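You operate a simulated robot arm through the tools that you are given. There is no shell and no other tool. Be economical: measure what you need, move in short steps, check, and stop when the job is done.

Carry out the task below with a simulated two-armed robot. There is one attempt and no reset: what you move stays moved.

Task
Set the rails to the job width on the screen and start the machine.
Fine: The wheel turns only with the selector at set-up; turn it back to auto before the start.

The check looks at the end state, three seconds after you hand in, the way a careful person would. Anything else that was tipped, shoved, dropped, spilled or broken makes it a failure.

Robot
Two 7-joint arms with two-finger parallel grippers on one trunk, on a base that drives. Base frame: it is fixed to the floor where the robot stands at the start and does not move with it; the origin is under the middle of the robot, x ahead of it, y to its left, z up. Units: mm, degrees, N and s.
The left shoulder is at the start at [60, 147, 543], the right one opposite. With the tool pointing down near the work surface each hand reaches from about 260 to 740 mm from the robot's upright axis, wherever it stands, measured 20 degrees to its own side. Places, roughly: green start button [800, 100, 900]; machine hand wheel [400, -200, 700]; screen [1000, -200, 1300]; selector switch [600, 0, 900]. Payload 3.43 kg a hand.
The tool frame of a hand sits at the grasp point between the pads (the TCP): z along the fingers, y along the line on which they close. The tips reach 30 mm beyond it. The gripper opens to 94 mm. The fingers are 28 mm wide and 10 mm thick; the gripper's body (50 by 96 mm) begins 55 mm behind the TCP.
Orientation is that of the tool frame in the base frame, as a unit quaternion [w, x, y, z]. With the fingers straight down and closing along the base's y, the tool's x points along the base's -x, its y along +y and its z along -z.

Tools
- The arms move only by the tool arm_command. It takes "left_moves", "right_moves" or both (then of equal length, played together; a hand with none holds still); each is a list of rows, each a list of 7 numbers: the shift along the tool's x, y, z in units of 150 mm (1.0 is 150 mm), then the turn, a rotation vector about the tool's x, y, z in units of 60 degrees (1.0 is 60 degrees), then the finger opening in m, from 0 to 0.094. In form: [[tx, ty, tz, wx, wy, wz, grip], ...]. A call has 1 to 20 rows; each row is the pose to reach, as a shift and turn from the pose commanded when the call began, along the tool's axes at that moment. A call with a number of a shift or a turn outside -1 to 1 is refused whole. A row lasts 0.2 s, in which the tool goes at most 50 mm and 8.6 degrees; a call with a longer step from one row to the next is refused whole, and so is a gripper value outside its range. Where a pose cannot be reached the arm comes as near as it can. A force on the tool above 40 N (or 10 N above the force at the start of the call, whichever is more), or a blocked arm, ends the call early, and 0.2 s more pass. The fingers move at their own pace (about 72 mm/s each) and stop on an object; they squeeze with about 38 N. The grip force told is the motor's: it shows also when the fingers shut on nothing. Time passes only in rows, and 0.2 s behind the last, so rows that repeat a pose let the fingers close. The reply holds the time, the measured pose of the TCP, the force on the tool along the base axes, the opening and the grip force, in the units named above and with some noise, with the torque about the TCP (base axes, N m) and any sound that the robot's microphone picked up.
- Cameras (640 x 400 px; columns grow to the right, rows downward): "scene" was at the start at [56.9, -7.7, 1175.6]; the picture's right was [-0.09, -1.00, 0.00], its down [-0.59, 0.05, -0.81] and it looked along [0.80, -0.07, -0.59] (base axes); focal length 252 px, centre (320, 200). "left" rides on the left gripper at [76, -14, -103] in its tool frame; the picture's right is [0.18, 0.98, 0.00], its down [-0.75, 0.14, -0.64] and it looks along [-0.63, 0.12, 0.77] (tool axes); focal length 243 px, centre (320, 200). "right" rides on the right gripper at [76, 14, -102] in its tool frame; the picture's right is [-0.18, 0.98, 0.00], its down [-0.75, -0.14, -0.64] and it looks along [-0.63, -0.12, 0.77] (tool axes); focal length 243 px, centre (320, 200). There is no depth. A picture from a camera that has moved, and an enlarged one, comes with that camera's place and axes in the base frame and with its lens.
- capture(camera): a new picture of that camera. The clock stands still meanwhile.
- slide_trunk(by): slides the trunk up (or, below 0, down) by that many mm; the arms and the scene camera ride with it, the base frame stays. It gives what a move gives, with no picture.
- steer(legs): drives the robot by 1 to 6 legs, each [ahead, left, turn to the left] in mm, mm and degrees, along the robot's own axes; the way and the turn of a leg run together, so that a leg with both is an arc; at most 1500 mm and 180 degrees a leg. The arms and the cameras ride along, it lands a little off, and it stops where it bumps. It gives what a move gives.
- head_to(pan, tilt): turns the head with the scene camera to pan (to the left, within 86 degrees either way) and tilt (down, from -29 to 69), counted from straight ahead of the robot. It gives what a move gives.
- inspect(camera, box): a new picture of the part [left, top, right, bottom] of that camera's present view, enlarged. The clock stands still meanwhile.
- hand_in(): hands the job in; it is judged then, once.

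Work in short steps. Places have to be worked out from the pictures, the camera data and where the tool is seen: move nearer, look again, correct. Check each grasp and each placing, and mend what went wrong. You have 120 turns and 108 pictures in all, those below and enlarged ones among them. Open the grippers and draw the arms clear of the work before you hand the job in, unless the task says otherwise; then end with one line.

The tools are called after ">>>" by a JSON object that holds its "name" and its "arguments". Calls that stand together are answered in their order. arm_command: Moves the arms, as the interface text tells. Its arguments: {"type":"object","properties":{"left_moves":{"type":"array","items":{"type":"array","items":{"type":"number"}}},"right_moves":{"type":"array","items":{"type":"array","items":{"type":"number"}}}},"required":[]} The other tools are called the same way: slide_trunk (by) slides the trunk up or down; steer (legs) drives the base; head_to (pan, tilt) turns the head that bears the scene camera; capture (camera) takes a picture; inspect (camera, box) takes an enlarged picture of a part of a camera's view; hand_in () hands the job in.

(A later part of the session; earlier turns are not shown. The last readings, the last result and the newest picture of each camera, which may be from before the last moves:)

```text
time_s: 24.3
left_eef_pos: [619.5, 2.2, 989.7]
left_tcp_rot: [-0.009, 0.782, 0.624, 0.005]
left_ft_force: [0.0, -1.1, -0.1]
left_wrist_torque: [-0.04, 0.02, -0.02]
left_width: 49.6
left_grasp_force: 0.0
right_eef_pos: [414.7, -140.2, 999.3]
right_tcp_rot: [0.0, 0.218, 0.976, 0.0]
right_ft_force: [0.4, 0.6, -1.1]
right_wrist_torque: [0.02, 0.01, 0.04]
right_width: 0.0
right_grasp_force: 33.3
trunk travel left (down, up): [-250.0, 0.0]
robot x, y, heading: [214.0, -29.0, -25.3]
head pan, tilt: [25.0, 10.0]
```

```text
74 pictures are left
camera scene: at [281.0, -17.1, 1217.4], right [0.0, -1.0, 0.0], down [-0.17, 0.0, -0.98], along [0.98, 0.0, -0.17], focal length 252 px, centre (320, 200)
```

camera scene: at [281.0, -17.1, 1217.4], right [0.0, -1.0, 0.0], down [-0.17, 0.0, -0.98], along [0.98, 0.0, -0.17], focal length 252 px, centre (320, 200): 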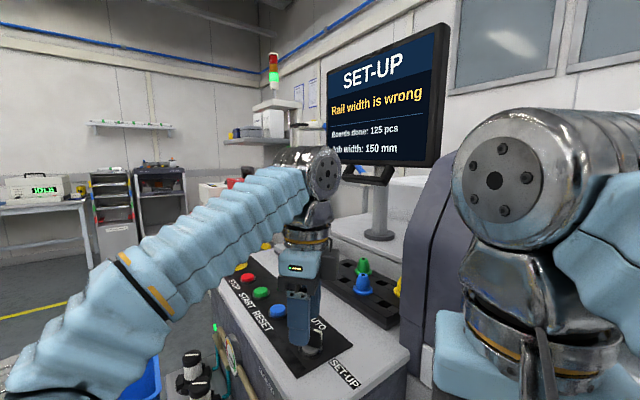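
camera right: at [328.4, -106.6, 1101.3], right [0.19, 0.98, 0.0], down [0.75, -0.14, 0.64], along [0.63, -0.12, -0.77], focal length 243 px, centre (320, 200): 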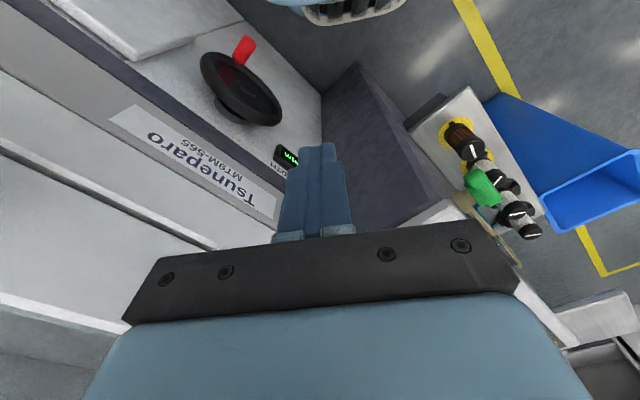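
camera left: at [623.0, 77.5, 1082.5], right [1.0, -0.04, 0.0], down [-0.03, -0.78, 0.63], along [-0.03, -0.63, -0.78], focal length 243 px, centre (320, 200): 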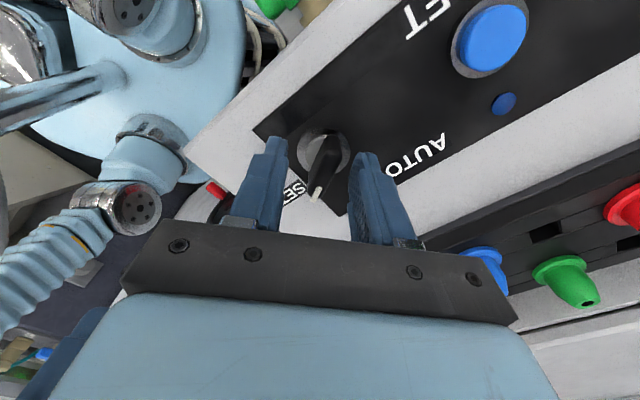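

The screen confirms SET-UP mode. I slide the left hand off along the blade direction, then pull it back toward the robot.

>>> {"name": "arm_command", "arguments": {"left_moves": [[-0.13, -0.035, 0, 0, 0, 0, 0.05], [-0.26, -0.07, 0, 0, 0, 0, 0.05], [-0.384, -0.103, 0, 0, 0, 0, 0.05], [-0.4, -0.3, 0, 0, 0, 0, 0.05], [-0.38, -0.55, 0, 0, 0, 0, 0.05], [-0.3, -0.8, 0, 0, 0, 0, 0.05]]}}

>>> {"name": "head_to", "arguments": {"pan": 25, "tilt": 42}}

>>> {"name": "capture", "arguments": {"camera": "scene"}}

```text
time_s: 25.6
left_eef_pos: [485.5, -72.1, 981.6]
left_tcp_rot: [-0.022, 0.835, 0.548, 0.028]
left_ft_force: [16.0, -12.0, 0.8]
left_wrist_torque: [1.28, 1.73, 0.77]
left_width: 50.0
left_grasp_force: 0.0
left hand out of reach, approached as far as the arm can: row 6
right_eef_pos: [412.9, -132.0, 998.7]
right_tcp_rot: [-0.006, 0.207, 0.978, 0.0]
right_ft_force: [-12.3, 12.6, -1.7]
right_wrist_torque: [-1.19, -1.21, 0.96]
right_width: 0.2
right_grasp_force: 33.0
trunk travel left (down, up): [-250.0, 0.0]
robot x, y, heading: [212.2, -27.7, -25.4]
head pan, tilt: [25.0, 10.0]
stopped in row 6 (right hand): the force on the tool passed its limit at 70 N (the readings are from after the stop); the commanded pose is now the measured one
```

```text
time_s: 26.6
left_eef_pos: [482.2, -73.8, 983.6]
left_tcp_rot: [-0.02, 0.836, 0.548, 0.031]
left_ft_force: [48.5, -24.9, 5.8]
left_wrist_torque: [2.4, 5.47, 2.07]
left_width: 49.9
left_grasp_force: 0.1
right_eef_pos: [408.9, -134.8, 999.6]
right_tcp_rot: [-0.006, 0.206, 0.979, 0.0]
right_ft_force: [-49.5, 24.0, -5.0]
right_wrist_torque: [-2.35, -4.26, 2.74]
right_width: 0.1
right_grasp_force: 33.2
trunk travel left (down, up): [-250.0, 0.0]
robot x, y, heading: [215.8, -31.5, -25.1]
head pan, tilt: [25.0, 42.0]
```

```text
73 pictures are left
camera scene: at [271.8, -17.3, 1166.9], right [0.0, -1.0, 0.0], down [-0.67, 0.0, -0.74], along [0.74, 0.0, -0.67], focal length 252 px, centre (320, 200)
```

scene: 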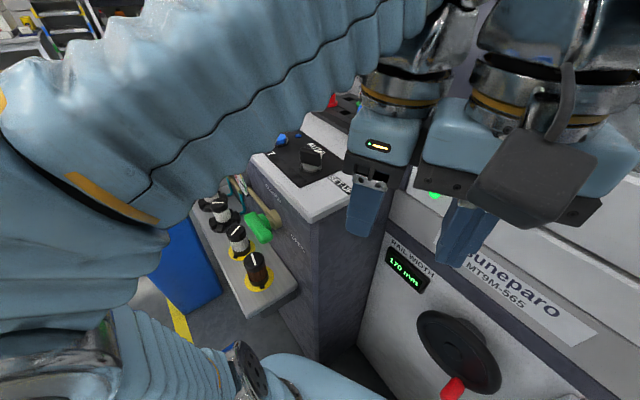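

The two hands touched each other. I move the left hand away toward +y.

>>> {"name": "arm_command", "arguments": {"left_moves": [[0.15, 0.0, 0, 0, 0, 0, 0.05], [0.35, -0.05, 0, 0, 0, 0, 0.05], [0.6, -0.25, 0, 0, 0, -0.1, 0.05], [0.8, -0.4, 0, 0, 0, -0.24, 0.05], [0.9, -0.4, 0, 0, 0, -0.38, 0.05], [0.9, -0.4, 0, 0, 0, -0.5, 0.05]]}}

>>> {"name": "capture", "arguments": {"camera": "scene"}}

```text
time_s: 28.0
left_eef_pos: [488.4, 62.6, 980.7]
left_tcp_rot: [-0.015, 0.728, 0.685, 0.036]
left_ft_force: [0.0, -0.3, -0.6]
left_wrist_torque: [0.0, -0.01, 0.0]
left_width: 49.7
left_grasp_force: 0.1
left hand out of reach, approached as far as the arm can: row 3, 4, 5, 6
right_eef_pos: [410.7, -136.9, 1000.5]
right_tcp_rot: [-0.004, 0.21, 0.978, 0.0]
right_ft_force: [-0.2, -0.9, 0.0]
right_wrist_torque: [-0.01, 0.0, -0.02]
right_width: 0.2
right_grasp_force: 32.8
trunk travel left (down, up): [-250.0, 0.0]
robot x, y, heading: [214.0, -29.3, -25.2]
head pan, tilt: [25.0, 42.0]
```

```text
72 pictures are left
camera scene: at [271.8, -17.3, 1166.9], right [0.0, -1.0, 0.0], down [-0.67, 0.0, -0.74], along [0.74, 0.0, -0.67], focal length 252 px, centre (320, 200)
```

scene: 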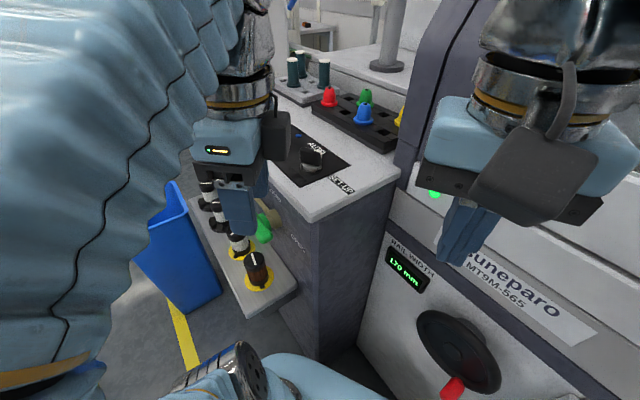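

All is intact. Now drive back and turn to face the wheel squarely (heading ≈ -53°).

>>> {"name": "steer", "arguments": {"legs": [[-215, 150, 0], [0, 0, -28]]}}

>>> {"name": "head_to", "arguments": {"pan": 0, "tilt": 42}}

>>> {"name": "capture", "arguments": {"camera": "scene"}}

```text
time_s: 31.2
left_eef_pos: [366.8, 151.1, 979.8]
left_tcp_rot: [-0.005, 0.871, 0.489, 0.039]
left_ft_force: [0.2, 0.5, 1.0]
left_wrist_torque: [-0.04, 0.01, 0.02]
left_width: 50.0
left_grasp_force: 0.0
right_eef_pos: [204.3, 11.7, 1000.7]
right_tcp_rot: [-0.004, 0.439, 0.898, 0.001]
right_ft_force: [-0.2, 0.0, 0.6]
right_wrist_torque: [-0.01, 0.02, -0.02]
right_width: 0.0
right_grasp_force: 33.1
trunk travel left (down, up): [-250.0, 0.0]
robot x, y, heading: [83.1, 197.7, -53.3]
head pan, tilt: [25.0, 42.0]
```

```text
time_s: 32.1
left_eef_pos: [366.6, 149.6, 979.6]
left_tcp_rot: [-0.005, 0.871, 0.489, 0.04]
left_ft_force: [-0.3, 0.4, 0.5]
left_wrist_torque: [0.02, 0.01, -0.04]
left_width: 49.9
left_grasp_force: 0.0
right_eef_pos: [206.8, 11.5, 999.6]
right_tcp_rot: [-0.004, 0.439, 0.899, 0.001]
right_ft_force: [-0.7, 1.4, 0.2]
right_wrist_torque: [-0.02, 0.0, 0.01]
right_width: 0.1
right_grasp_force: 33.3
trunk travel left (down, up): [-250.0, 0.0]
robot x, y, heading: [83.8, 201.8, -53.4]
head pan, tilt: [0.0, 42.0]
```

```text
71 pictures are left
camera scene: at [114.9, 155.0, 1166.9], right [-0.8, -0.6, 0.0], down [-0.4, 0.54, -0.74], along [0.45, -0.59, -0.67], focal length 252 px, centre (320, 200)
```

scene: 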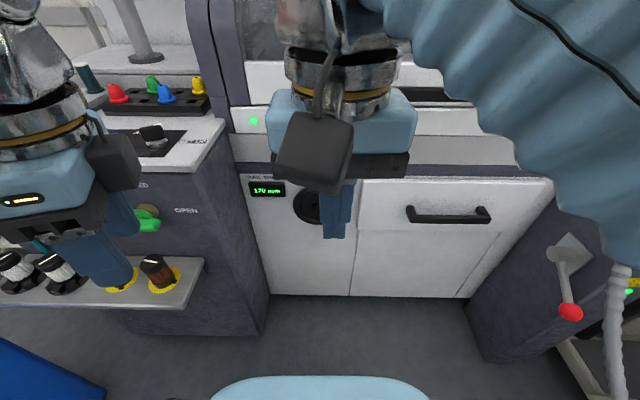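

Squarely facing the machine now. I rotate the right hand toward pointing forward, lowering it and moving it right to uncover the wheel.

>>> {"name": "arm_command", "arguments": {"right_moves": [[0, -0.16, 0.16, 0, -0.13, 0, 0.06], [0, -0.33, 0.33, 0, -0.26, 0, 0.06], [0, -0.5, 0.5, 0, -0.4, 0, 0.06], [0, -0.66, 0.66, 0, -0.53, 0, 0.06], [0, -0.83, 0.83, 0, -0.66, 0, 0.06], [0, -1, 1, 0, -0.78, 0, 0.06]]}}

>>> {"name": "capture", "arguments": {"camera": "scene"}}

```text
time_s: 33.5
left_eef_pos: [366.7, 151.0, 979.4]
left_tcp_rot: [-0.005, 0.871, 0.489, 0.039]
left_ft_force: [0.2, 0.7, -0.5]
left_wrist_torque: [0.01, 0.02, 0.01]
left_width: 50.3
left_grasp_force: 0.1
right_eef_pos: [86.8, -79.5, 851.3]
right_tcp_rot: [0.354, 0.404, 0.826, -0.174]
right_ft_force: [-0.1, -0.2, -0.3]
right_wrist_torque: [-0.01, 0.03, -0.03]
right_width: 59.9
right_grasp_force: 0.1
trunk travel left (down, up): [-250.0, 0.0]
robot x, y, heading: [86.6, 197.3, -53.0]
head pan, tilt: [0.0, 42.0]
```

```text
70 pictures are left
camera scene: at [115.0, 154.9, 1166.9], right [-0.8, -0.6, 0.0], down [-0.4, 0.54, -0.74], along [0.44, -0.6, -0.67], focal length 252 px, centre (320, 200)
```

scene: 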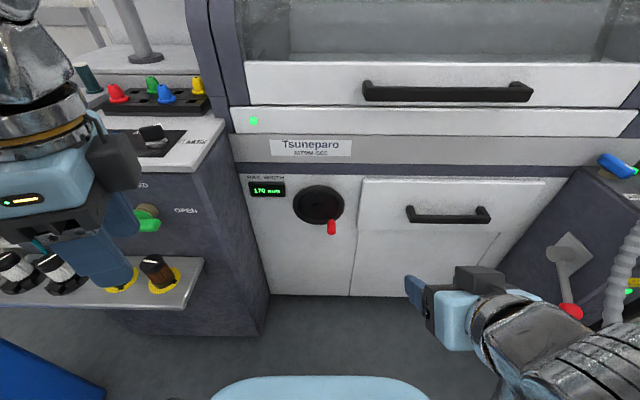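

>>> {"name": "inspect", "arguments": {"camera": "scene", "box": [240, 160, 400, 260]}}

>>> {"name": "arm_command", "arguments": {"right_moves": [[0, 0, 0, 0, -0.13, 0, 0.06], [0, 0, 0, 0, -0.26, 0, 0.06], [0, 0, 0, 0, -0.4, 0, 0.06], [0, 0, 0, 0, -0.53, 0, 0.06], [0, 0, 0, 0, -0.66, 0, 0.06], [0, 0, 0, 0, -0.73, 0, 0.06]]}}

>>> {"name": "capture", "arguments": {"camera": "right"}}

```text
4.00 times, centred on (320, 210) of scene
camera zoom: at [115.0, 154.9, 1166.9], right [-0.8, -0.6, 0.0], down [-0.4, 0.54, -0.74], along [0.44, -0.6, -0.67], focal length 1007 px, centre (320, 160)
```

zoom: 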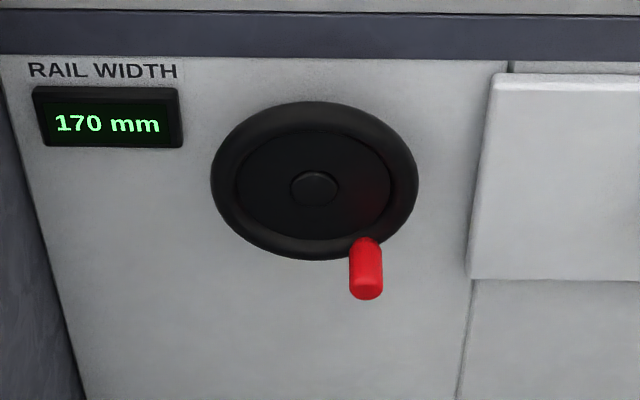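

```text
time_s: 34.9
left_eef_pos: [366.0, 150.5, 980.6]
left_tcp_rot: [-0.005, 0.871, 0.489, 0.039]
left_ft_force: [-1.1, 0.1, 0.2]
left_wrist_torque: [0.01, 0.0, 0.01]
left_width: 49.9
left_grasp_force: 0.0
right_eef_pos: [85.5, -51.0, 942.8]
right_tcp_rot: [0.635, 0.31, 0.635, -0.311]
right_ft_force: [0.5, 0.0, -0.1]
right_wrist_torque: [0.02, 0.0, 0.03]
right_width: 60.0
right_grasp_force: 0.0
right hand out of reach, approached as far as the arm can: row 2, 3, 4, 5, 6
trunk travel left (down, up): [-250.0, 0.0]
robot x, y, heading: [81.6, 197.9, -53.1]
head pan, tilt: [0.0, 42.0]
```

```text
68 pictures are left
camera right: at [34.6, 38.6, 864.9], right [0.78, 0.6, 0.18], down [-0.51, 0.42, 0.75], along [0.38, -0.68, 0.63], focal length 243 px, centre (320, 200)
```

right: 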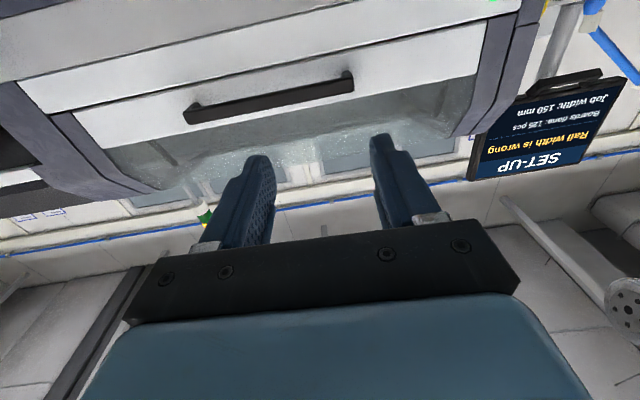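

Wheel hub ≈(429,-257,681), handle tip ≈(371,-243,617), root ≈(397,-280,617). The right hand now points straight at the machine; I lower and advance it toward a pre-grasp.

>>> {"name": "arm_command", "arguments": {"right_moves": [[0.0, 0.05, 0.25, 0, 0, 0, 0.06], [0.15, 0.1, 0.5, 0, 0, 0, 0.06], [0.35, 0.2, 0.7, 0, 0, 0, 0.06], [0.55, 0.3, 0.85, 0, 0, 0, 0.06], [0.75, 0.4, 0.95, 0, 0, 0, 0.06], [1, 0.5, 0.95, 0, 0, 0, 0.06]]}}

>>> {"name": "capture", "arguments": {"camera": "scene"}}

```text
time_s: 36.2
left_eef_pos: [366.8, 150.4, 979.3]
left_tcp_rot: [-0.005, 0.871, 0.489, 0.039]
left_ft_force: [0.1, 0.0, 0.6]
left_wrist_torque: [0.02, 0.02, 0.02]
left_width: 50.0
left_grasp_force: 0.1
right_eef_pos: [203.6, -133.1, 940.3]
right_tcp_rot: [0.711, 0.372, 0.532, -0.269]
right_ft_force: [0.1, 0.5, 0.0]
right_wrist_torque: [0.01, 0.01, 0.01]
right_width: 59.9
right_grasp_force: 0.0
right hand out of reach, approached as far as the arm can: row 1, 2, 3, 4, 5, 6
trunk travel left (down, up): [-250.0, 0.0]
robot x, y, heading: [81.4, 197.2, -53.3]
head pan, tilt: [0.0, 42.0]
stopped in row 6 (right hand): the arm was blocked; the commanded pose is now the measured one
```

```text
67 pictures are left
camera scene: at [114.7, 154.9, 1166.9], right [-0.8, -0.6, 0.0], down [-0.4, 0.54, -0.74], along [0.44, -0.6, -0.67], focal length 252 px, centre (320, 200)
```

scene: 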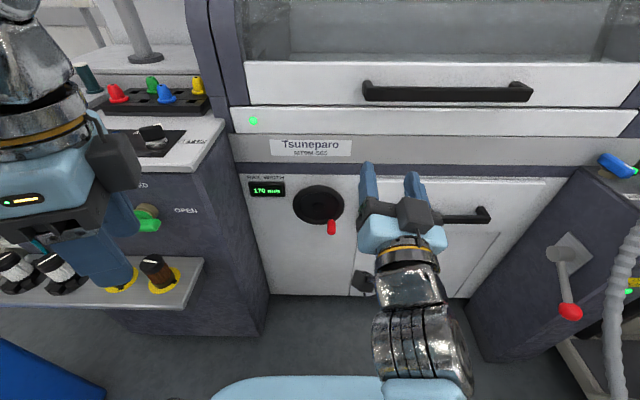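

The forward-pointing pose hits a limit. I'll use a 45° downward pitch instead, which still suits the handle; rotate and lower together.

>>> {"name": "arm_command", "arguments": {"right_moves": [[0.1, 0.02, 0, 0.008, 0.128, -0.034, 0.06], [0.25, 0.05, 0, 0.015, 0.257, -0.068, 0.06], [0.4, 0.08, 0.01, 0.022, 0.386, -0.103, 0.06], [0.55, 0.1, 0.02, 0.03, 0.515, -0.137, 0.06], [0.7, 0.13, 0.02, 0.038, 0.644, -0.171, 0.06], [0.85, 0.15, 0.03, 0.046, 0.773, -0.206, 0.06], [0.98, 0.17, 0.03, 0.053, 0.902, -0.24, 0.06]]}}

>>> {"name": "capture", "arguments": {"camera": "scene"}}

```text
time_s: 37.9
left_eef_pos: [366.6, 150.6, 980.3]
left_tcp_rot: [-0.005, 0.872, 0.489, 0.039]
left_ft_force: [0.0, -0.1, 0.4]
left_wrist_torque: [-0.02, -0.01, 0.0]
left_width: 49.9
left_grasp_force: 0.1
right_eef_pos: [269.6, -118.3, 807.7]
right_tcp_rot: [0.344, 0.405, 0.83, -0.17]
right_ft_force: [0.3, 0.3, 0.0]
right_wrist_torque: [-0.01, 0.0, 0.02]
right_width: 60.2
right_grasp_force: 0.1
trunk travel left (down, up): [-250.0, 0.0]
robot x, y, heading: [83.1, 199.7, -52.9]
head pan, tilt: [0.0, 42.0]
```

```text
66 pictures are left
camera scene: at [114.7, 155.2, 1166.8], right [-0.8, -0.6, 0.0], down [-0.4, 0.54, -0.74], along [0.44, -0.6, -0.67], focal length 252 px, centre (320, 200)
```

scene: 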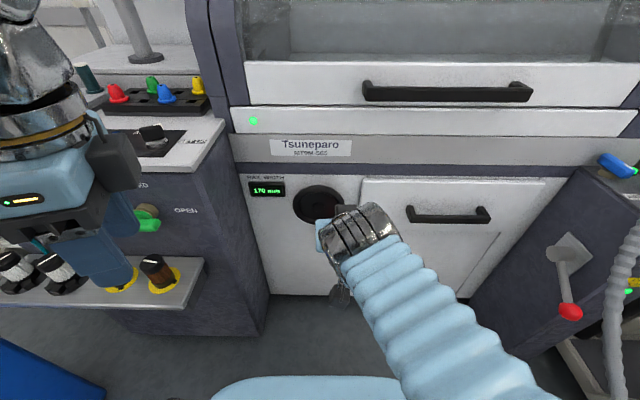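

Good pose. Advance along the tool axis toward the handle and look with the hand camera.

>>> {"name": "arm_command", "arguments": {"right_moves": [[0.03, 0.01, 0.25, 0, 0, 0, 0.06], [0.05, 0.02, 0.5, 0, 0, 0, 0.06], [0.09, 0.035, 0.75, 0, 0, 0, 0.06], [0.09, 0.035, 0.9, 0, 0, 0, 0.06], [0.09, 0.035, 0.9, 0, 0, 0, 0.06]]}}

>>> {"name": "capture", "arguments": {"camera": "right"}}

>>> {"name": "capture", "arguments": {"camera": "scene"}}

```text
time_s: 39.0
left_eef_pos: [366.7, 151.7, 980.1]
left_tcp_rot: [-0.005, 0.871, 0.49, 0.039]
left_ft_force: [-0.2, -1.1, -0.6]
left_wrist_torque: [0.01, -0.01, 0.02]
left_width: 50.1
left_grasp_force: 0.0
right_eef_pos: [327.9, -185.4, 703.0]
right_tcp_rot: [0.344, 0.405, 0.83, -0.17]
right_ft_force: [-0.3, -0.2, 0.3]
right_wrist_torque: [0.02, -0.01, 0.02]
right_width: 59.9
right_grasp_force: 0.1
trunk travel left (down, up): [-250.0, 0.0]
robot x, y, heading: [81.3, 198.8, -53.2]
head pan, tilt: [0.0, 42.0]
```

```text
65 pictures are left
camera right: at [261.3, -76.3, 721.1], right [0.86, 0.5, 0.13], down [-0.06, -0.14, 0.99], along [0.51, -0.85, -0.09], focal length 243 px, centre (320, 200)
```

right: 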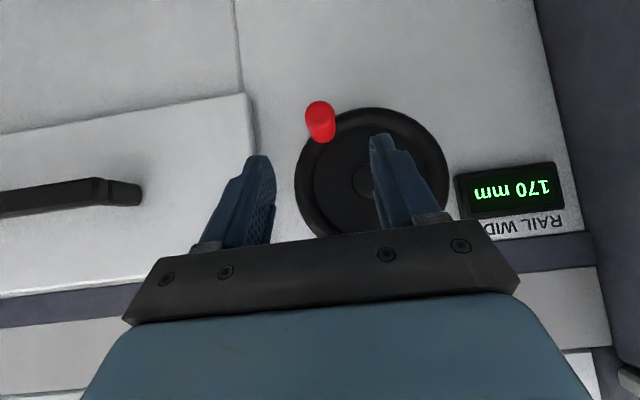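

```text
64 pictures are left
camera scene: at [114.9, 154.9, 1166.9], right [-0.8, -0.6, 0.0], down [-0.4, 0.54, -0.74], along [0.44, -0.6, -0.67], focal length 252 px, centre (320, 200)
```

scene: 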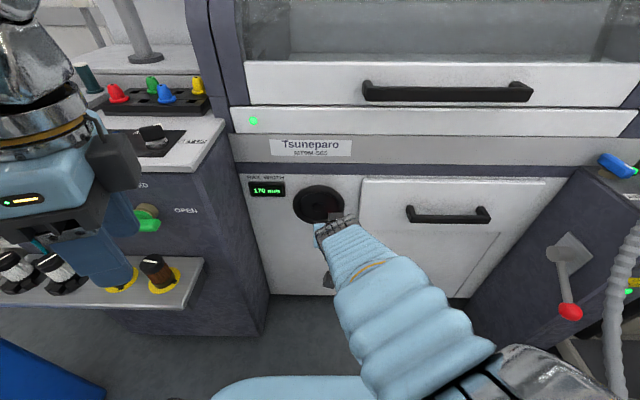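

Handle lies right in line between the fingers. Advance ~108 mm along the tool axis and close.

>>> {"name": "arm_command", "arguments": {"right_moves": [[0, 0, 0.25, 0, 0, 0, 0.06], [0, 0, 0.45, 0, 0, 0, 0.06], [0, 0, 0.6, 0, 0, 0, 0.06], [0, 0, 0.72, 0, 0, 0, 0.06], [0, 0, 0.72, 0, 0, 0, 0.06]]}}

>>> {"name": "capture", "arguments": {"camera": "right"}}

```text
time_s: 40.2
left_eef_pos: [365.9, 150.2, 979.9]
left_tcp_rot: [-0.005, 0.872, 0.489, 0.038]
left_ft_force: [0.7, 1.0, 0.8]
left_wrist_torque: [0.01, 0.01, 0.03]
left_width: 49.9
left_grasp_force: 0.1
right_eef_pos: [371.9, -244.7, 625.6]
right_tcp_rot: [0.343, 0.405, 0.83, -0.17]
right_ft_force: [-3.4, 3.0, -12.1]
right_wrist_torque: [0.01, 0.41, 0.14]
right_width: 59.7
right_grasp_force: 0.1
trunk travel left (down, up): [-250.0, 0.0]
robot x, y, heading: [79.8, 200.1, -53.1]
head pan, tilt: [0.0, 42.0]
```

```text
63 pictures are left
camera right: at [307.3, -135.7, 643.7], right [0.86, 0.5, 0.12], down [-0.06, -0.15, 0.99], along [0.51, -0.85, -0.09], focal length 243 px, centre (320, 200)
```

right: 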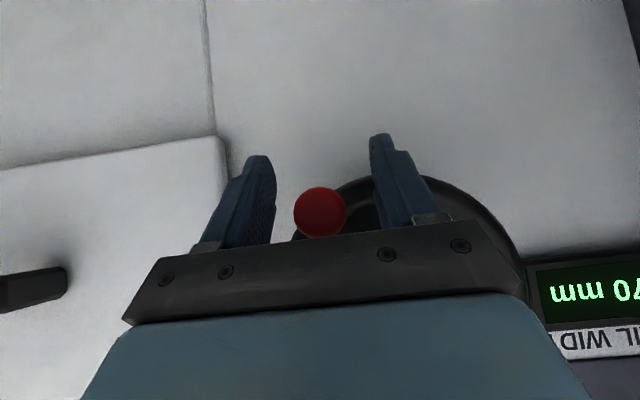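

A light contact (12 N) shows; back off 6 mm and close on the handle.

>>> {"name": "arm_command", "arguments": {"right_moves": [[0, 0, -0.04, 0, 0, 0, 0.06], [0, 0, -0.04, 0, 0, 0, 0.02], [0, 0, -0.04, 0, 0, 0, 0.0], [0, 0, -0.04, 0, 0, 0, 0.0]]}}

>>> {"name": "capture", "arguments": {"camera": "right"}}

```text
time_s: 41.2
left_eef_pos: [364.7, 149.8, 979.5]
left_tcp_rot: [-0.005, 0.872, 0.488, 0.04]
left_ft_force: [-0.3, -0.5, 0.0]
left_wrist_torque: [-0.02, 0.0, 0.02]
left_width: 49.9
left_grasp_force: 0.1
right_eef_pos: [368.2, -241.7, 630.6]
right_tcp_rot: [0.343, 0.407, 0.83, -0.169]
right_ft_force: [-19.8, 0.0, -14.1]
right_wrist_torque: [0.75, -0.08, -0.17]
right_width: 27.9
right_grasp_force: 45.1
trunk travel left (down, up): [-250.0, 0.0]
robot x, y, heading: [80.8, 196.0, -53.4]
head pan, tilt: [0.0, 42.0]
```

```text
62 pictures are left
camera right: at [303.2, -133.0, 648.5], right [0.86, 0.5, 0.13], down [-0.06, -0.15, 0.99], along [0.51, -0.86, -0.1], focal length 243 px, centre (320, 200)
```

right: 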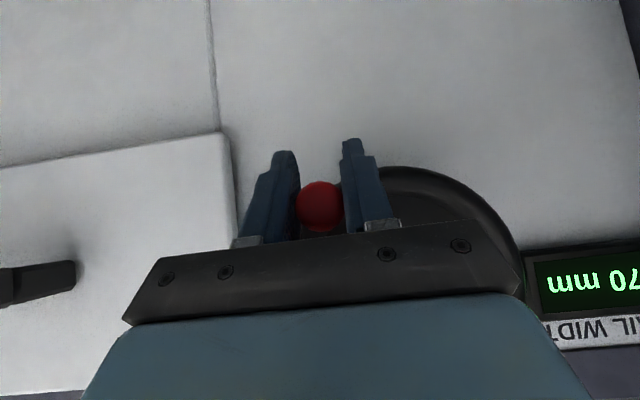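

Handle gripped (28 mm). Test a 20° clockwise turn and read the display.

>>> {"name": "arm_command", "arguments": {"right_moves": [[0.028, 0.06, 0.028, 0, 0, 0, 0.0], [0.05, 0.127, 0.05, 0, 0, 0, 0.0], [0.05, 0.127, 0.05, 0, 0, 0, 0.0]]}}

>>> {"name": "inspect", "arguments": {"camera": "scene", "box": [240, 160, 400, 260]}}

```text
time_s: 42.0
left_eef_pos: [366.6, 150.9, 979.6]
left_tcp_rot: [-0.006, 0.871, 0.49, 0.039]
left_ft_force: [-0.5, 0.4, 0.9]
left_wrist_torque: [-0.03, -0.02, -0.02]
left_width: 50.0
left_grasp_force: 0.0
right_eef_pos: [386.5, -229.9, 621.7]
right_tcp_rot: [0.346, 0.404, 0.83, -0.169]
right_ft_force: [-8.8, -3.2, -12.4]
right_wrist_torque: [-0.07, -0.52, -0.12]
right_width: 27.9
right_grasp_force: 45.1
trunk travel left (down, up): [-250.0, 0.0]
robot x, y, heading: [84.3, 198.4, -53.2]
head pan, tilt: [0.0, 42.0]
```

```text
4.00 times, centred on (320, 210) of scene
camera zoom: at [114.8, 154.2, 1166.8], right [-0.8, -0.6, 0.0], down [-0.4, 0.54, -0.74], along [0.44, -0.59, -0.67], focal length 1007 px, centre (320, 160)
```

zoom: 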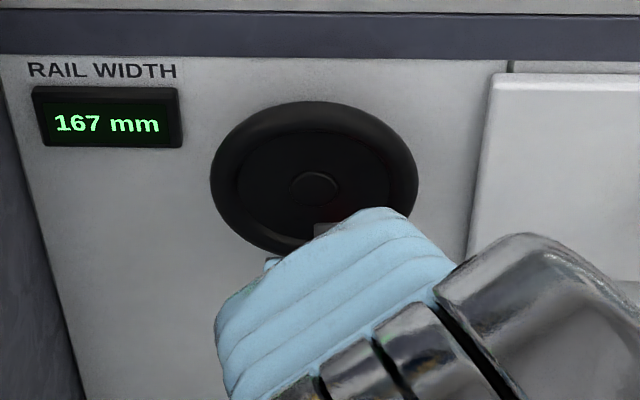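

Clockwise reduces: 167 mm after ~20°. Continue 50° more.

>>> {"name": "arm_command", "arguments": {"right_moves": [[0.0104, 0.069, 0.0104, 0, 0, 0, 0.0], [0.0123, 0.141, 0.0123, 0, 0, 0, 0.0], [0.005, 0.213, 0.005, 0, 0, 0, 0.0], [-0.0104, 0.281, -0.0104, 0, 0, 0, 0.0], [-0.0344, 0.345, -0.0344, 0, 0, 0, 0.0]]}}

>>> {"name": "inspect", "arguments": {"camera": "scene", "box": [240, 160, 400, 260]}}

```text
time_s: 43.2
left_eef_pos: [366.1, 149.1, 980.1]
left_tcp_rot: [-0.004, 0.871, 0.489, 0.039]
left_ft_force: [1.0, -0.8, 0.6]
left_wrist_torque: [0.02, -0.01, 0.01]
left_width: 50.0
left_grasp_force: 0.1
right_eef_pos: [426.1, -200.8, 628.2]
right_tcp_rot: [0.344, 0.406, 0.83, -0.17]
right_ft_force: [-3.1, -14.5, -8.1]
right_wrist_torque: [1.1, -0.58, 0.15]
right_width: 27.6
right_grasp_force: 45.5
trunk travel left (down, up): [-250.0, 0.0]
robot x, y, heading: [82.8, 196.7, -53.2]
head pan, tilt: [0.0, 42.0]
```

```text
4.00 times, centred on (320, 210) of scene
camera zoom: at [114.9, 153.5, 1166.7], right [-0.8, -0.6, 0.0], down [-0.4, 0.54, -0.74], along [0.44, -0.59, -0.67], focal length 1007 px, centre (320, 160)
```

zoom: 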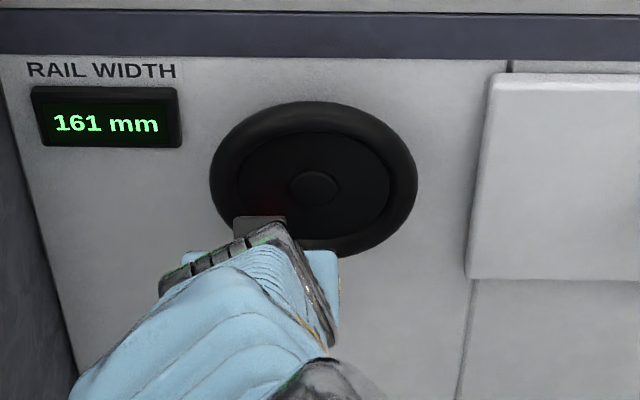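

161 mm now. Continue another ~50°.

>>> {"name": "arm_command", "arguments": {"right_moves": [[-0.0278, 0.055, -0.0278, 0, 0, 0, 0.0], [-0.0636, 0.106, -0.0636, 0, 0, 0, 0.0], [-0.1056, 0.147, -0.1056, 0, 0, 0, 0.0], [-0.1518, 0.178, -0.1518, 0, 0, 0, 0.0], [-0.2008, 0.196, -0.2008, 0, 0, 0, 0.0]]}}

>>> {"name": "inspect", "arguments": {"camera": "scene", "box": [240, 160, 400, 260]}}

```text
time_s: 43.9
left_eef_pos: [368.0, 148.6, 980.2]
left_tcp_rot: [-0.005, 0.872, 0.489, 0.039]
left_ft_force: [-0.7, -0.1, 0.3]
left_wrist_torque: [0.0, -0.02, 0.01]
left_width: 50.1
left_grasp_force: 0.0
right_eef_pos: [437.1, -188.8, 637.7]
right_tcp_rot: [0.337, 0.41, 0.83, -0.171]
right_ft_force: [9.6, -11.3, -18.2]
right_wrist_torque: [0.21, -0.68, -0.32]
right_width: 28.0
right_grasp_force: 44.9
trunk travel left (down, up): [-250.0, 0.0]
robot x, y, heading: [82.1, 197.9, -53.3]
head pan, tilt: [0.0, 42.0]
stopped in row 3 (right hand): the force on the tool passed its limit at 46 N (the readings are from after the stop); the commanded pose is now the measured one
```

```text
4.00 times, centred on (320, 210) of scene
camera zoom: at [115.9, 153.3, 1166.7], right [-0.8, -0.6, 0.0], down [-0.4, 0.54, -0.74], along [0.44, -0.59, -0.67], focal length 1007 px, centre (320, 160)
```

zoom: 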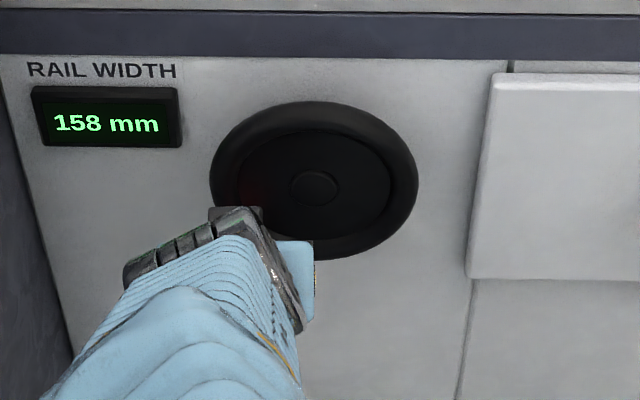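

158 mm. The contact forces show the true circle is bigger (hub z≈692, R≈72). Continue with the corrected arc ~32°.

>>> {"name": "arm_command", "arguments": {"right_moves": [[-0.0363, 0.043, -0.0363, 0, 0, 0, 0.0], [-0.0749, 0.083, -0.0749, 0, 0, 0, 0.0], [-0.1173, 0.115, -0.1173, 0, 0, 0, 0.0], [-0.1625, 0.139, -0.1625, 0, 0, 0, 0.0]]}}

>>> {"name": "inspect", "arguments": {"camera": "scene", "box": [240, 160, 400, 260]}}

```text
time_s: 44.3
left_eef_pos: [368.7, 148.7, 978.9]
left_tcp_rot: [-0.007, 0.872, 0.488, 0.04]
left_ft_force: [-0.2, -0.6, 0.8]
left_wrist_torque: [0.01, 0.0, 0.02]
left_width: 50.0
left_grasp_force: 0.0
right_eef_pos: [438.3, -187.2, 637.5]
right_tcp_rot: [0.332, 0.413, 0.831, -0.172]
right_ft_force: [17.0, -12.5, -19.5]
right_wrist_torque: [0.6, -0.26, -0.4]
right_width: 28.2
right_grasp_force: 45.0
trunk travel left (down, up): [-250.0, 0.0]
robot x, y, heading: [80.7, 198.0, -53.2]
head pan, tilt: [0.0, 42.0]
stopped in row 1 (right hand): the force on the tool passed its limit at 44 N (the readings are from after the stop); the commanded pose is now the measured one
```

```text
4.00 times, centred on (320, 210) of scene
camera zoom: at [116.7, 152.9, 1166.8], right [-0.8, -0.6, 0.0], down [-0.4, 0.54, -0.74], along [0.44, -0.59, -0.67], focal length 1007 px, centre (320, 160)
```

zoom: 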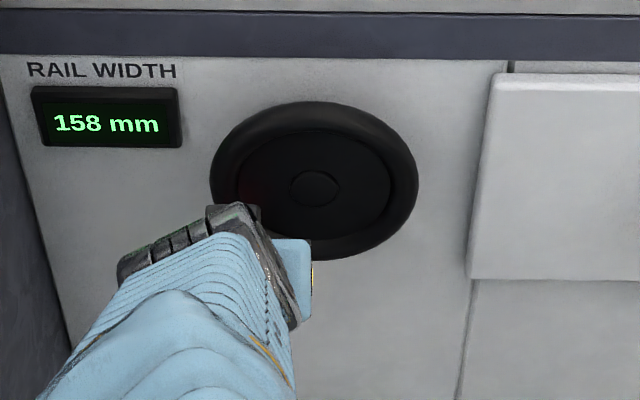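

Stuck with force along the tool axis; I release to shed strain and look at how the handle sits.

>>> {"name": "arm_command", "arguments": {"right_moves": [[0, 0, 0, 0, 0, 0, 0.05], [0, 0, 0, 0, 0, 0, 0.05]]}}

>>> {"name": "capture", "arguments": {"camera": "right"}}

```text
time_s: 44.9
left_eef_pos: [366.6, 151.2, 979.9]
left_tcp_rot: [-0.004, 0.872, 0.489, 0.038]
left_ft_force: [-0.3, 0.2, -0.5]
left_wrist_torque: [-0.01, -0.01, 0.04]
left_width: 49.9
left_grasp_force: 0.1
right_eef_pos: [436.0, -186.3, 637.8]
right_tcp_rot: [0.33, 0.412, 0.831, -0.173]
right_ft_force: [-6.3, 17.4, -15.6]
right_wrist_torque: [0.84, 0.04, -0.35]
right_width: 46.8
right_grasp_force: 0.0
trunk travel left (down, up): [-250.0, 0.0]
robot x, y, heading: [81.9, 198.2, -53.1]
head pan, tilt: [0.0, 42.0]
```

```text
57 pictures are left
camera right: at [372.3, -76.4, 658.9], right [0.87, 0.49, 0.12], down [-0.04, -0.16, 0.99], along [0.5, -0.86, -0.12], focal length 243 px, centre (320, 200)
```

right: 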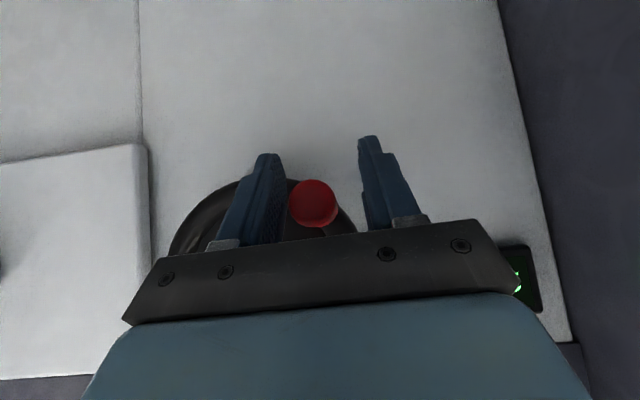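

The finger edge was rubbing the rim. I shift the hand up 12 mm and back 4 mm to sit better on the handle, then regrip.

>>> {"name": "arm_command", "arguments": {"right_moves": [[0.019, -0.025, -0.019, 0, 0, 0, 0.05], [-0.038, -0.025, -0.076, 0, 0, 0, 0.05], [-0.038, -0.025, -0.076, 0, 0, 0, 0.05], [-0.038, -0.025, -0.076, 0, 0, 0, 0.0], [-0.038, -0.025, -0.076, 0, 0, 0, 0.0], [-0.038, -0.025, -0.076, 0, 0, 0, 0.0]]}}

>>> {"name": "capture", "arguments": {"camera": "right"}}

```text
time_s: 46.3
left_eef_pos: [365.5, 151.5, 980.3]
left_tcp_rot: [-0.004, 0.872, 0.488, 0.039]
left_ft_force: [-0.1, -0.5, 0.1]
left_wrist_torque: [0.01, 0.0, 0.01]
left_width: 49.8
left_grasp_force: 0.1
right_eef_pos: [428.8, -189.7, 655.9]
right_tcp_rot: [0.335, 0.414, 0.828, -0.173]
right_ft_force: [-12.2, 4.7, 15.3]
right_wrist_torque: [-0.09, 0.54, -0.11]
right_width: 26.0
right_grasp_force: 45.3
trunk travel left (down, up): [-250.0, 0.0]
robot x, y, heading: [85.1, 197.2, -53.6]
head pan, tilt: [0.0, 42.0]
stopped in row 6 (right hand): the force on the tool passed its limit at 42 N (the readings are from after the stop); the commanded pose is now the measured one
```

```text
56 pictures are left
camera right: at [365.1, -80.5, 674.5], right [0.87, 0.48, 0.12], down [-0.05, -0.15, 0.99], along [0.49, -0.86, -0.1], focal length 243 px, centre (320, 200)
```

right: 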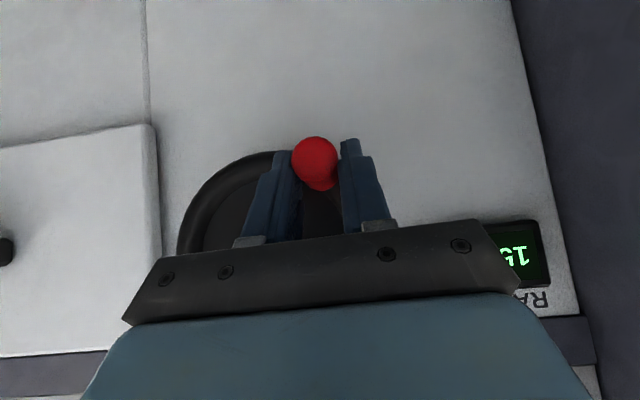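

Handle now sits at the fingertips; open, lower by 8 mm and regrip.

>>> {"name": "arm_command", "arguments": {"right_moves": [[0, 0, 0, 0, 0, 0, 0.05], [0.01, 0, 0.01, 0, 0, 0, 0.05], [0.038, 0, 0.038, 0, 0, 0, 0.05], [0.038, 0, 0.038, 0, 0, 0, 0.03], [0.038, 0, 0.038, 0, 0, 0, 0.0], [0.038, 0, 0.038, 0, 0, 0, 0.0]]}}

>>> {"name": "capture", "arguments": {"camera": "right"}}

>>> {"name": "inspect", "arguments": {"camera": "scene", "box": [240, 160, 400, 260]}}

```text
time_s: 47.4
left_eef_pos: [363.3, 150.3, 980.7]
left_tcp_rot: [-0.003, 0.872, 0.488, 0.04]
left_ft_force: [0.8, -0.2, 0.3]
left_wrist_torque: [-0.01, 0.02, -0.03]
left_width: 50.0
left_grasp_force: 0.0
right_eef_pos: [425.3, -192.4, 649.8]
right_tcp_rot: [0.336, 0.418, 0.826, -0.174]
right_ft_force: [-29.0, 9.3, 25.4]
right_wrist_torque: [-0.41, 0.21, -2.1]
right_width: 32.5
right_grasp_force: 30.4
trunk travel left (down, up): [-250.0, 0.0]
robot x, y, heading: [81.1, 198.0, -53.4]
head pan, tilt: [0.0, 42.0]
stopped in row 5 (right hand): the force on the tool passed its limit at 46 N (the readings are from after the stop); the commanded pose is now the measured one
```

```text
55 pictures are left
camera right: at [363.0, -82.6, 668.4], right [0.87, 0.47, 0.12], down [-0.06, -0.15, 0.99], along [0.49, -0.87, -0.1], focal length 243 px, centre (320, 200)
```

right: 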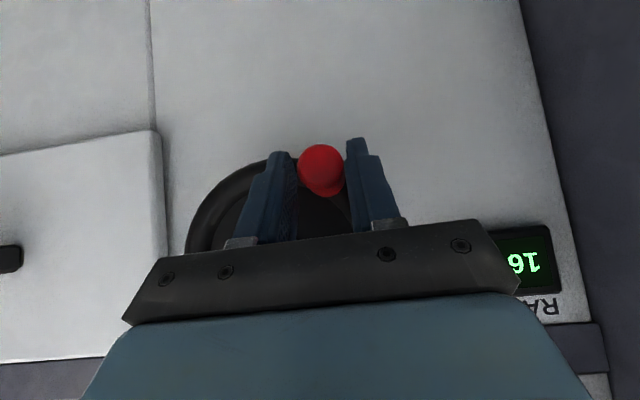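

```text
4.00 times, centred on (320, 210) of scene
camera zoom: at [111.1, 156.3, 1167.2], right [-0.8, -0.6, 0.0], down [-0.4, 0.54, -0.74], along [0.45, -0.6, -0.67], focal length 1007 px, centre (320, 160)
```

zoom: 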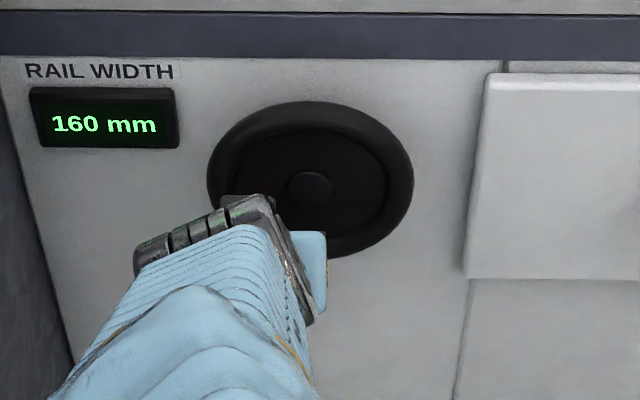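

Messy grip. I open fully and withdraw straight back from the wheel to reassess.

>>> {"name": "arm_command", "arguments": {"right_moves": [[0, 0, 0, 0, 0, 0, 0.07], [0, 0, 0, 0, 0, 0, 0.07], [0.1, 0, -0.1, 0, 0, 0, 0.07], [0.25, 0, -0.25, 0, 0, 0, 0.07], [0.3, 0, -0.3, 0, 0, 0, 0.07]]}}

>>> {"name": "capture", "arguments": {"camera": "right"}}

>>> {"name": "inspect", "arguments": {"camera": "scene", "box": [240, 160, 400, 260]}}

```text
time_s: 48.6
left_eef_pos: [365.9, 150.2, 980.3]
left_tcp_rot: [-0.005, 0.872, 0.489, 0.039]
left_ft_force: [0.6, -0.1, 0.0]
left_wrist_torque: [-0.02, 0.0, 0.02]
left_width: 50.1
left_grasp_force: 0.1
right_eef_pos: [387.0, -148.7, 646.0]
right_tcp_rot: [0.332, 0.424, 0.824, -0.176]
right_ft_force: [0.7, -0.1, 0.6]
right_wrist_torque: [0.0, 0.0, 0.04]
right_width: 70.0
right_grasp_force: 0.1
trunk travel left (down, up): [-250.0, 0.0]
robot x, y, heading: [85.1, 195.4, -53.5]
head pan, tilt: [0.0, 42.0]
```

```text
53 pictures are left
camera right: at [326.8, -38.1, 665.4], right [0.88, 0.46, 0.12], down [-0.05, -0.15, 0.99], along [0.47, -0.87, -0.11], focal length 243 px, centre (320, 200)
```

right: 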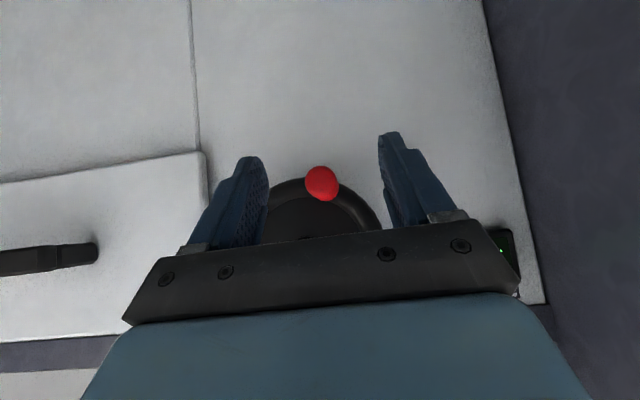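

```text
4.00 times, centred on (320, 210) of scene
camera zoom: at [114.3, 154.6, 1166.8], right [-0.8, -0.6, 0.0], down [-0.4, 0.54, -0.74], along [0.44, -0.6, -0.67], focal length 1007 px, centre (320, 160)
```

zoom: 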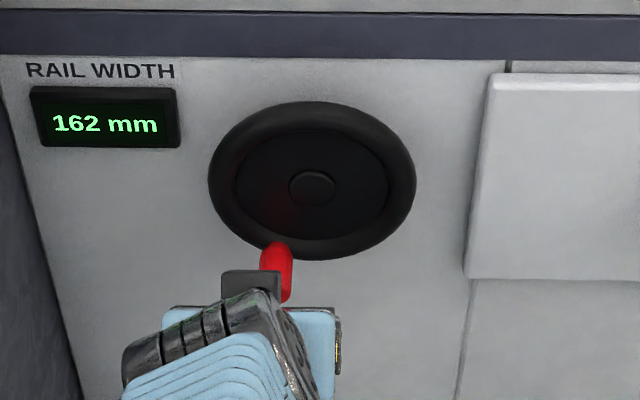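

Display 162 now; wheel spins freely. Handle tip ≈(418,-206,628). I re-approach with better alignment (TCP slightly above and short of the rim) and grip.

>>> {"name": "arm_command", "arguments": {"right_moves": [[-0.05, -0.053, 0.1, 0, 0, 0, 0.07], [-0.12, -0.053, 0.2, 0, 0, 0, 0.07], [-0.207, -0.053, 0.295, 0, 0, 0, 0.07], [-0.207, -0.053, 0.295, 0, 0, 0, 0.06]]}}

>>> {"name": "capture", "arguments": {"camera": "right"}}

```text
time_s: 49.6
left_eef_pos: [365.6, 149.3, 980.1]
left_tcp_rot: [-0.006, 0.872, 0.488, 0.04]
left_ft_force: [-0.8, -0.5, -0.5]
left_wrist_torque: [0.01, -0.02, -0.01]
left_width: 50.2
left_grasp_force: 0.1
right_eef_pos: [416.7, -187.8, 638.8]
right_tcp_rot: [0.335, 0.415, 0.828, -0.174]
right_ft_force: [-0.7, 0.1, -0.3]
right_wrist_torque: [0.01, -0.03, 0.02]
right_width: 59.9
right_grasp_force: 0.1
trunk travel left (down, up): [-250.0, 0.0]
robot x, y, heading: [81.5, 201.2, -53.3]
head pan, tilt: [0.0, 42.0]
```

```text
51 pictures are left
camera right: at [352.7, -77.9, 657.6], right [0.87, 0.48, 0.12], down [-0.05, -0.15, 0.99], along [0.49, -0.86, -0.1], focal length 243 px, centre (320, 200)
```

right: 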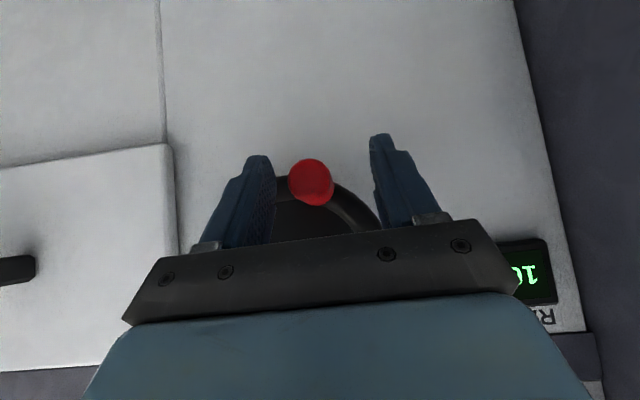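

>>> {"name": "arm_command", "arguments": {"right_moves": [[-0.012, -0.035, 0.015, 0, 0, 0, 0.06], [-0.012, -0.035, 0.015, 0, 0, 0, 0.0], [-0.012, -0.035, 0.015, 0, 0, 0, 0.0], [-0.012, -0.035, 0.015, 0, 0, 0, 0.0]]}}

>>> {"name": "capture", "arguments": {"camera": "right"}}

```text
time_s: 50.6
left_eef_pos: [366.3, 150.2, 979.4]
left_tcp_rot: [-0.005, 0.871, 0.489, 0.039]
left_ft_force: [0.1, -0.7, -0.6]
left_wrist_torque: [0.0, -0.03, -0.04]
left_width: 50.1
left_grasp_force: 0.0
right_eef_pos: [413.4, -191.7, 638.2]
right_tcp_rot: [0.336, 0.416, 0.827, -0.174]
right_ft_force: [2.5, 2.0, 1.2]
right_wrist_torque: [-0.21, -0.08, -1.04]
right_width: 23.5
right_grasp_force: 44.9
trunk travel left (down, up): [-250.0, 0.0]
robot x, y, heading: [86.3, 196.2, -53.5]
head pan, tilt: [0.0, 42.0]
```

```text
50 pictures are left
camera right: at [350.1, -82.8, 657.1], right [0.87, 0.48, 0.12], down [-0.06, -0.15, 0.99], along [0.49, -0.86, -0.1], focal length 243 px, centre (320, 200)
```

right: 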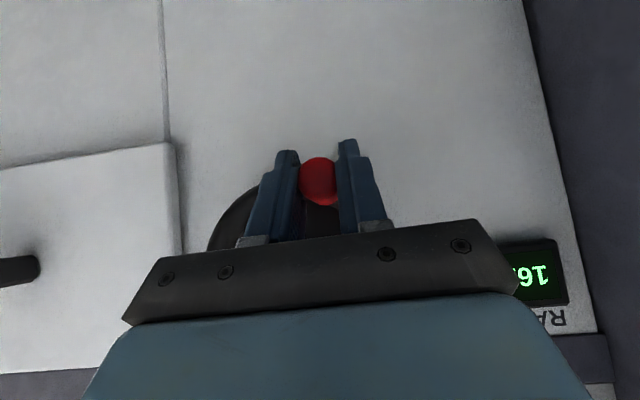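

Width 23.5 means I'm gripping off-centre (too near the tips). Open, go 10 mm down, regrip.

>>> {"name": "arm_command", "arguments": {"right_moves": [[0, 0, 0, 0, 0, 0, 0.06], [0, 0, 0, 0, 0, 0, 0.06], [0.037, 0, 0.057, 0, 0, 0, 0.06], [0.037, 0, 0.057, 0, 0, 0, 0.06], [0.037, 0, 0.057, 0, 0, 0, 0.0], [0.037, 0, 0.057, 0, 0, 0, 0.0], [0.037, 0, 0.057, 0, 0, 0, 0.0]]}}

>>> {"name": "capture", "arguments": {"camera": "right"}}

```text
time_s: 52.2
left_eef_pos: [366.9, 149.9, 978.9]
left_tcp_rot: [-0.005, 0.872, 0.489, 0.038]
left_ft_force: [0.0, 0.8, 0.1]
left_wrist_torque: [-0.02, -0.02, 0.01]
left_width: 50.1
left_grasp_force: 0.0
right_eef_pos: [414.4, -193.6, 627.6]
right_tcp_rot: [0.335, 0.415, 0.828, -0.174]
right_ft_force: [4.8, 5.8, -9.8]
right_wrist_torque: [-0.42, -0.15, 0.15]
right_width: 27.7
right_grasp_force: 44.7
trunk travel left (down, up): [-250.0, 0.0]
robot x, y, heading: [82.0, 197.1, -53.3]
head pan, tilt: [0.0, 42.0]
```

```text
49 pictures are left
camera right: at [351.7, -84.4, 646.1], right [0.87, 0.48, 0.12], down [-0.05, -0.15, 0.99], along [0.49, -0.86, -0.11], focal length 243 px, centre (320, 200)
```

right: 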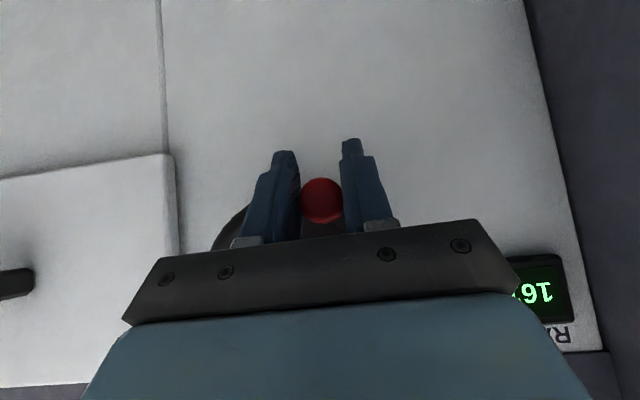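

Good grip (27.7 mm) with clearance. Continue the arc clockwise ~32°.

>>> {"name": "arm_command", "arguments": {"right_moves": [[-0.0217, 0.06, -0.0217, 0, 0, 0, 0.0], [-0.0485, 0.115, -0.0485, 0, 0, 0, 0.0], [-0.081, 0.164, -0.081, 0, 0, 0, 0.0], [-0.1178, 0.206, -0.1178, 0, 0, 0, 0.0]]}}

>>> {"name": "inspect", "arguments": {"camera": "scene", "box": [240, 160, 400, 260]}}

```text
time_s: 53.2
left_eef_pos: [363.8, 149.9, 980.4]
left_tcp_rot: [-0.004, 0.872, 0.488, 0.039]
left_ft_force: [0.2, 0.0, 0.5]
left_wrist_torque: [0.0, 0.01, 0.01]
left_width: 49.9
left_grasp_force: 0.0
right_eef_pos: [435.1, -180.0, 653.9]
right_tcp_rot: [0.336, 0.419, 0.825, -0.176]
right_ft_force: [-16.7, 1.8, 8.5]
right_wrist_torque: [-0.2, -0.21, -0.18]
right_width: 24.4
right_grasp_force: 45.0
trunk travel left (down, up): [-250.0, 0.0]
robot x, y, heading: [82.7, 198.8, -53.4]
head pan, tilt: [0.0, 42.0]
stopped in row 4 (right hand): the force on the tool passed its limit at 48 N (the readings are from after the stop); the commanded pose is now the measured one
```

```text
4.00 times, centred on (320, 210) of scene
camera zoom: at [112.3, 154.9, 1166.9], right [-0.8, -0.6, 0.0], down [-0.4, 0.54, -0.74], along [0.44, -0.6, -0.67], focal length 1007 px, centre (320, 160)
```

zoom: 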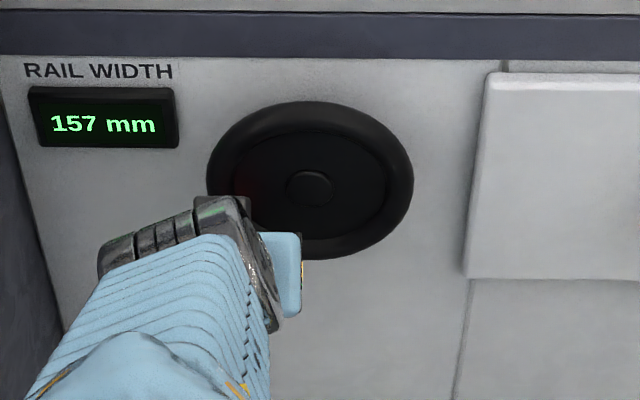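

157 mm. Slip shows the circle really is R≈62 about (429,-257,681), at ~0.13 mm/°. I regrip 6 mm lower to recentre.

>>> {"name": "arm_command", "arguments": {"right_moves": [[0, 0, 0, 0, 0, 0, 0.06], [0, 0, 0, 0, 0, 0, 0.06], [0.028, 0.0, 0.028, 0, 0, 0, 0.06], [0.028, 0, 0.028, 0, 0, 0, 0.06], [0.028, 0, 0.028, 0, 0, 0, 0.0], [0.028, 0, 0.028, 0, 0, 0, 0.0], [0.028, 0, 0.028, 0, 0, 0, 0.0]]}}

>>> {"name": "capture", "arguments": {"camera": "right"}}

>>> {"name": "inspect", "arguments": {"camera": "scene", "box": [240, 160, 400, 260]}}

```text
time_s: 54.8
left_eef_pos: [365.1, 147.9, 979.5]
left_tcp_rot: [-0.004, 0.872, 0.488, 0.04]
left_ft_force: [-0.2, 0.1, 0.1]
left_wrist_torque: [-0.01, 0.0, -0.02]
left_width: 49.8
left_grasp_force: 0.1
right_eef_pos: [435.6, -181.4, 647.9]
right_tcp_rot: [0.336, 0.418, 0.826, -0.175]
right_ft_force: [-7.4, -6.0, 6.0]
right_wrist_torque: [0.05, -0.05, -0.22]
right_width: 27.8
right_grasp_force: 45.0
trunk travel left (down, up): [-250.0, 0.0]
robot x, y, heading: [82.8, 197.8, -53.5]
head pan, tilt: [0.0, 42.0]
```

```text
47 pictures are left
camera right: at [373.5, -70.1, 666.2], right [0.87, 0.47, 0.12], down [-0.06, -0.15, 0.99], along [0.48, -0.87, -0.1], focal length 243 px, centre (320, 200)
```

right: 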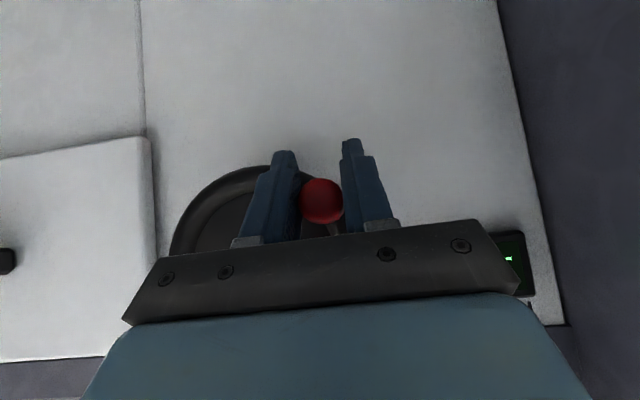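

```text
4.00 times, centred on (320, 210) of scene
camera zoom: at [113.2, 154.3, 1166.9], right [-0.8, -0.6, 0.0], down [-0.4, 0.54, -0.74], along [0.44, -0.6, -0.67], focal length 1007 px, centre (320, 160)
```

zoom: 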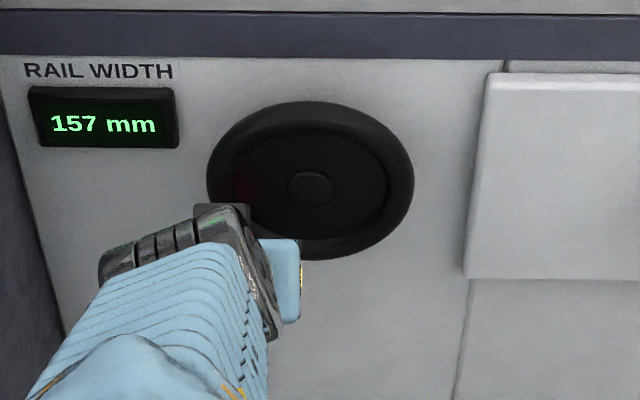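

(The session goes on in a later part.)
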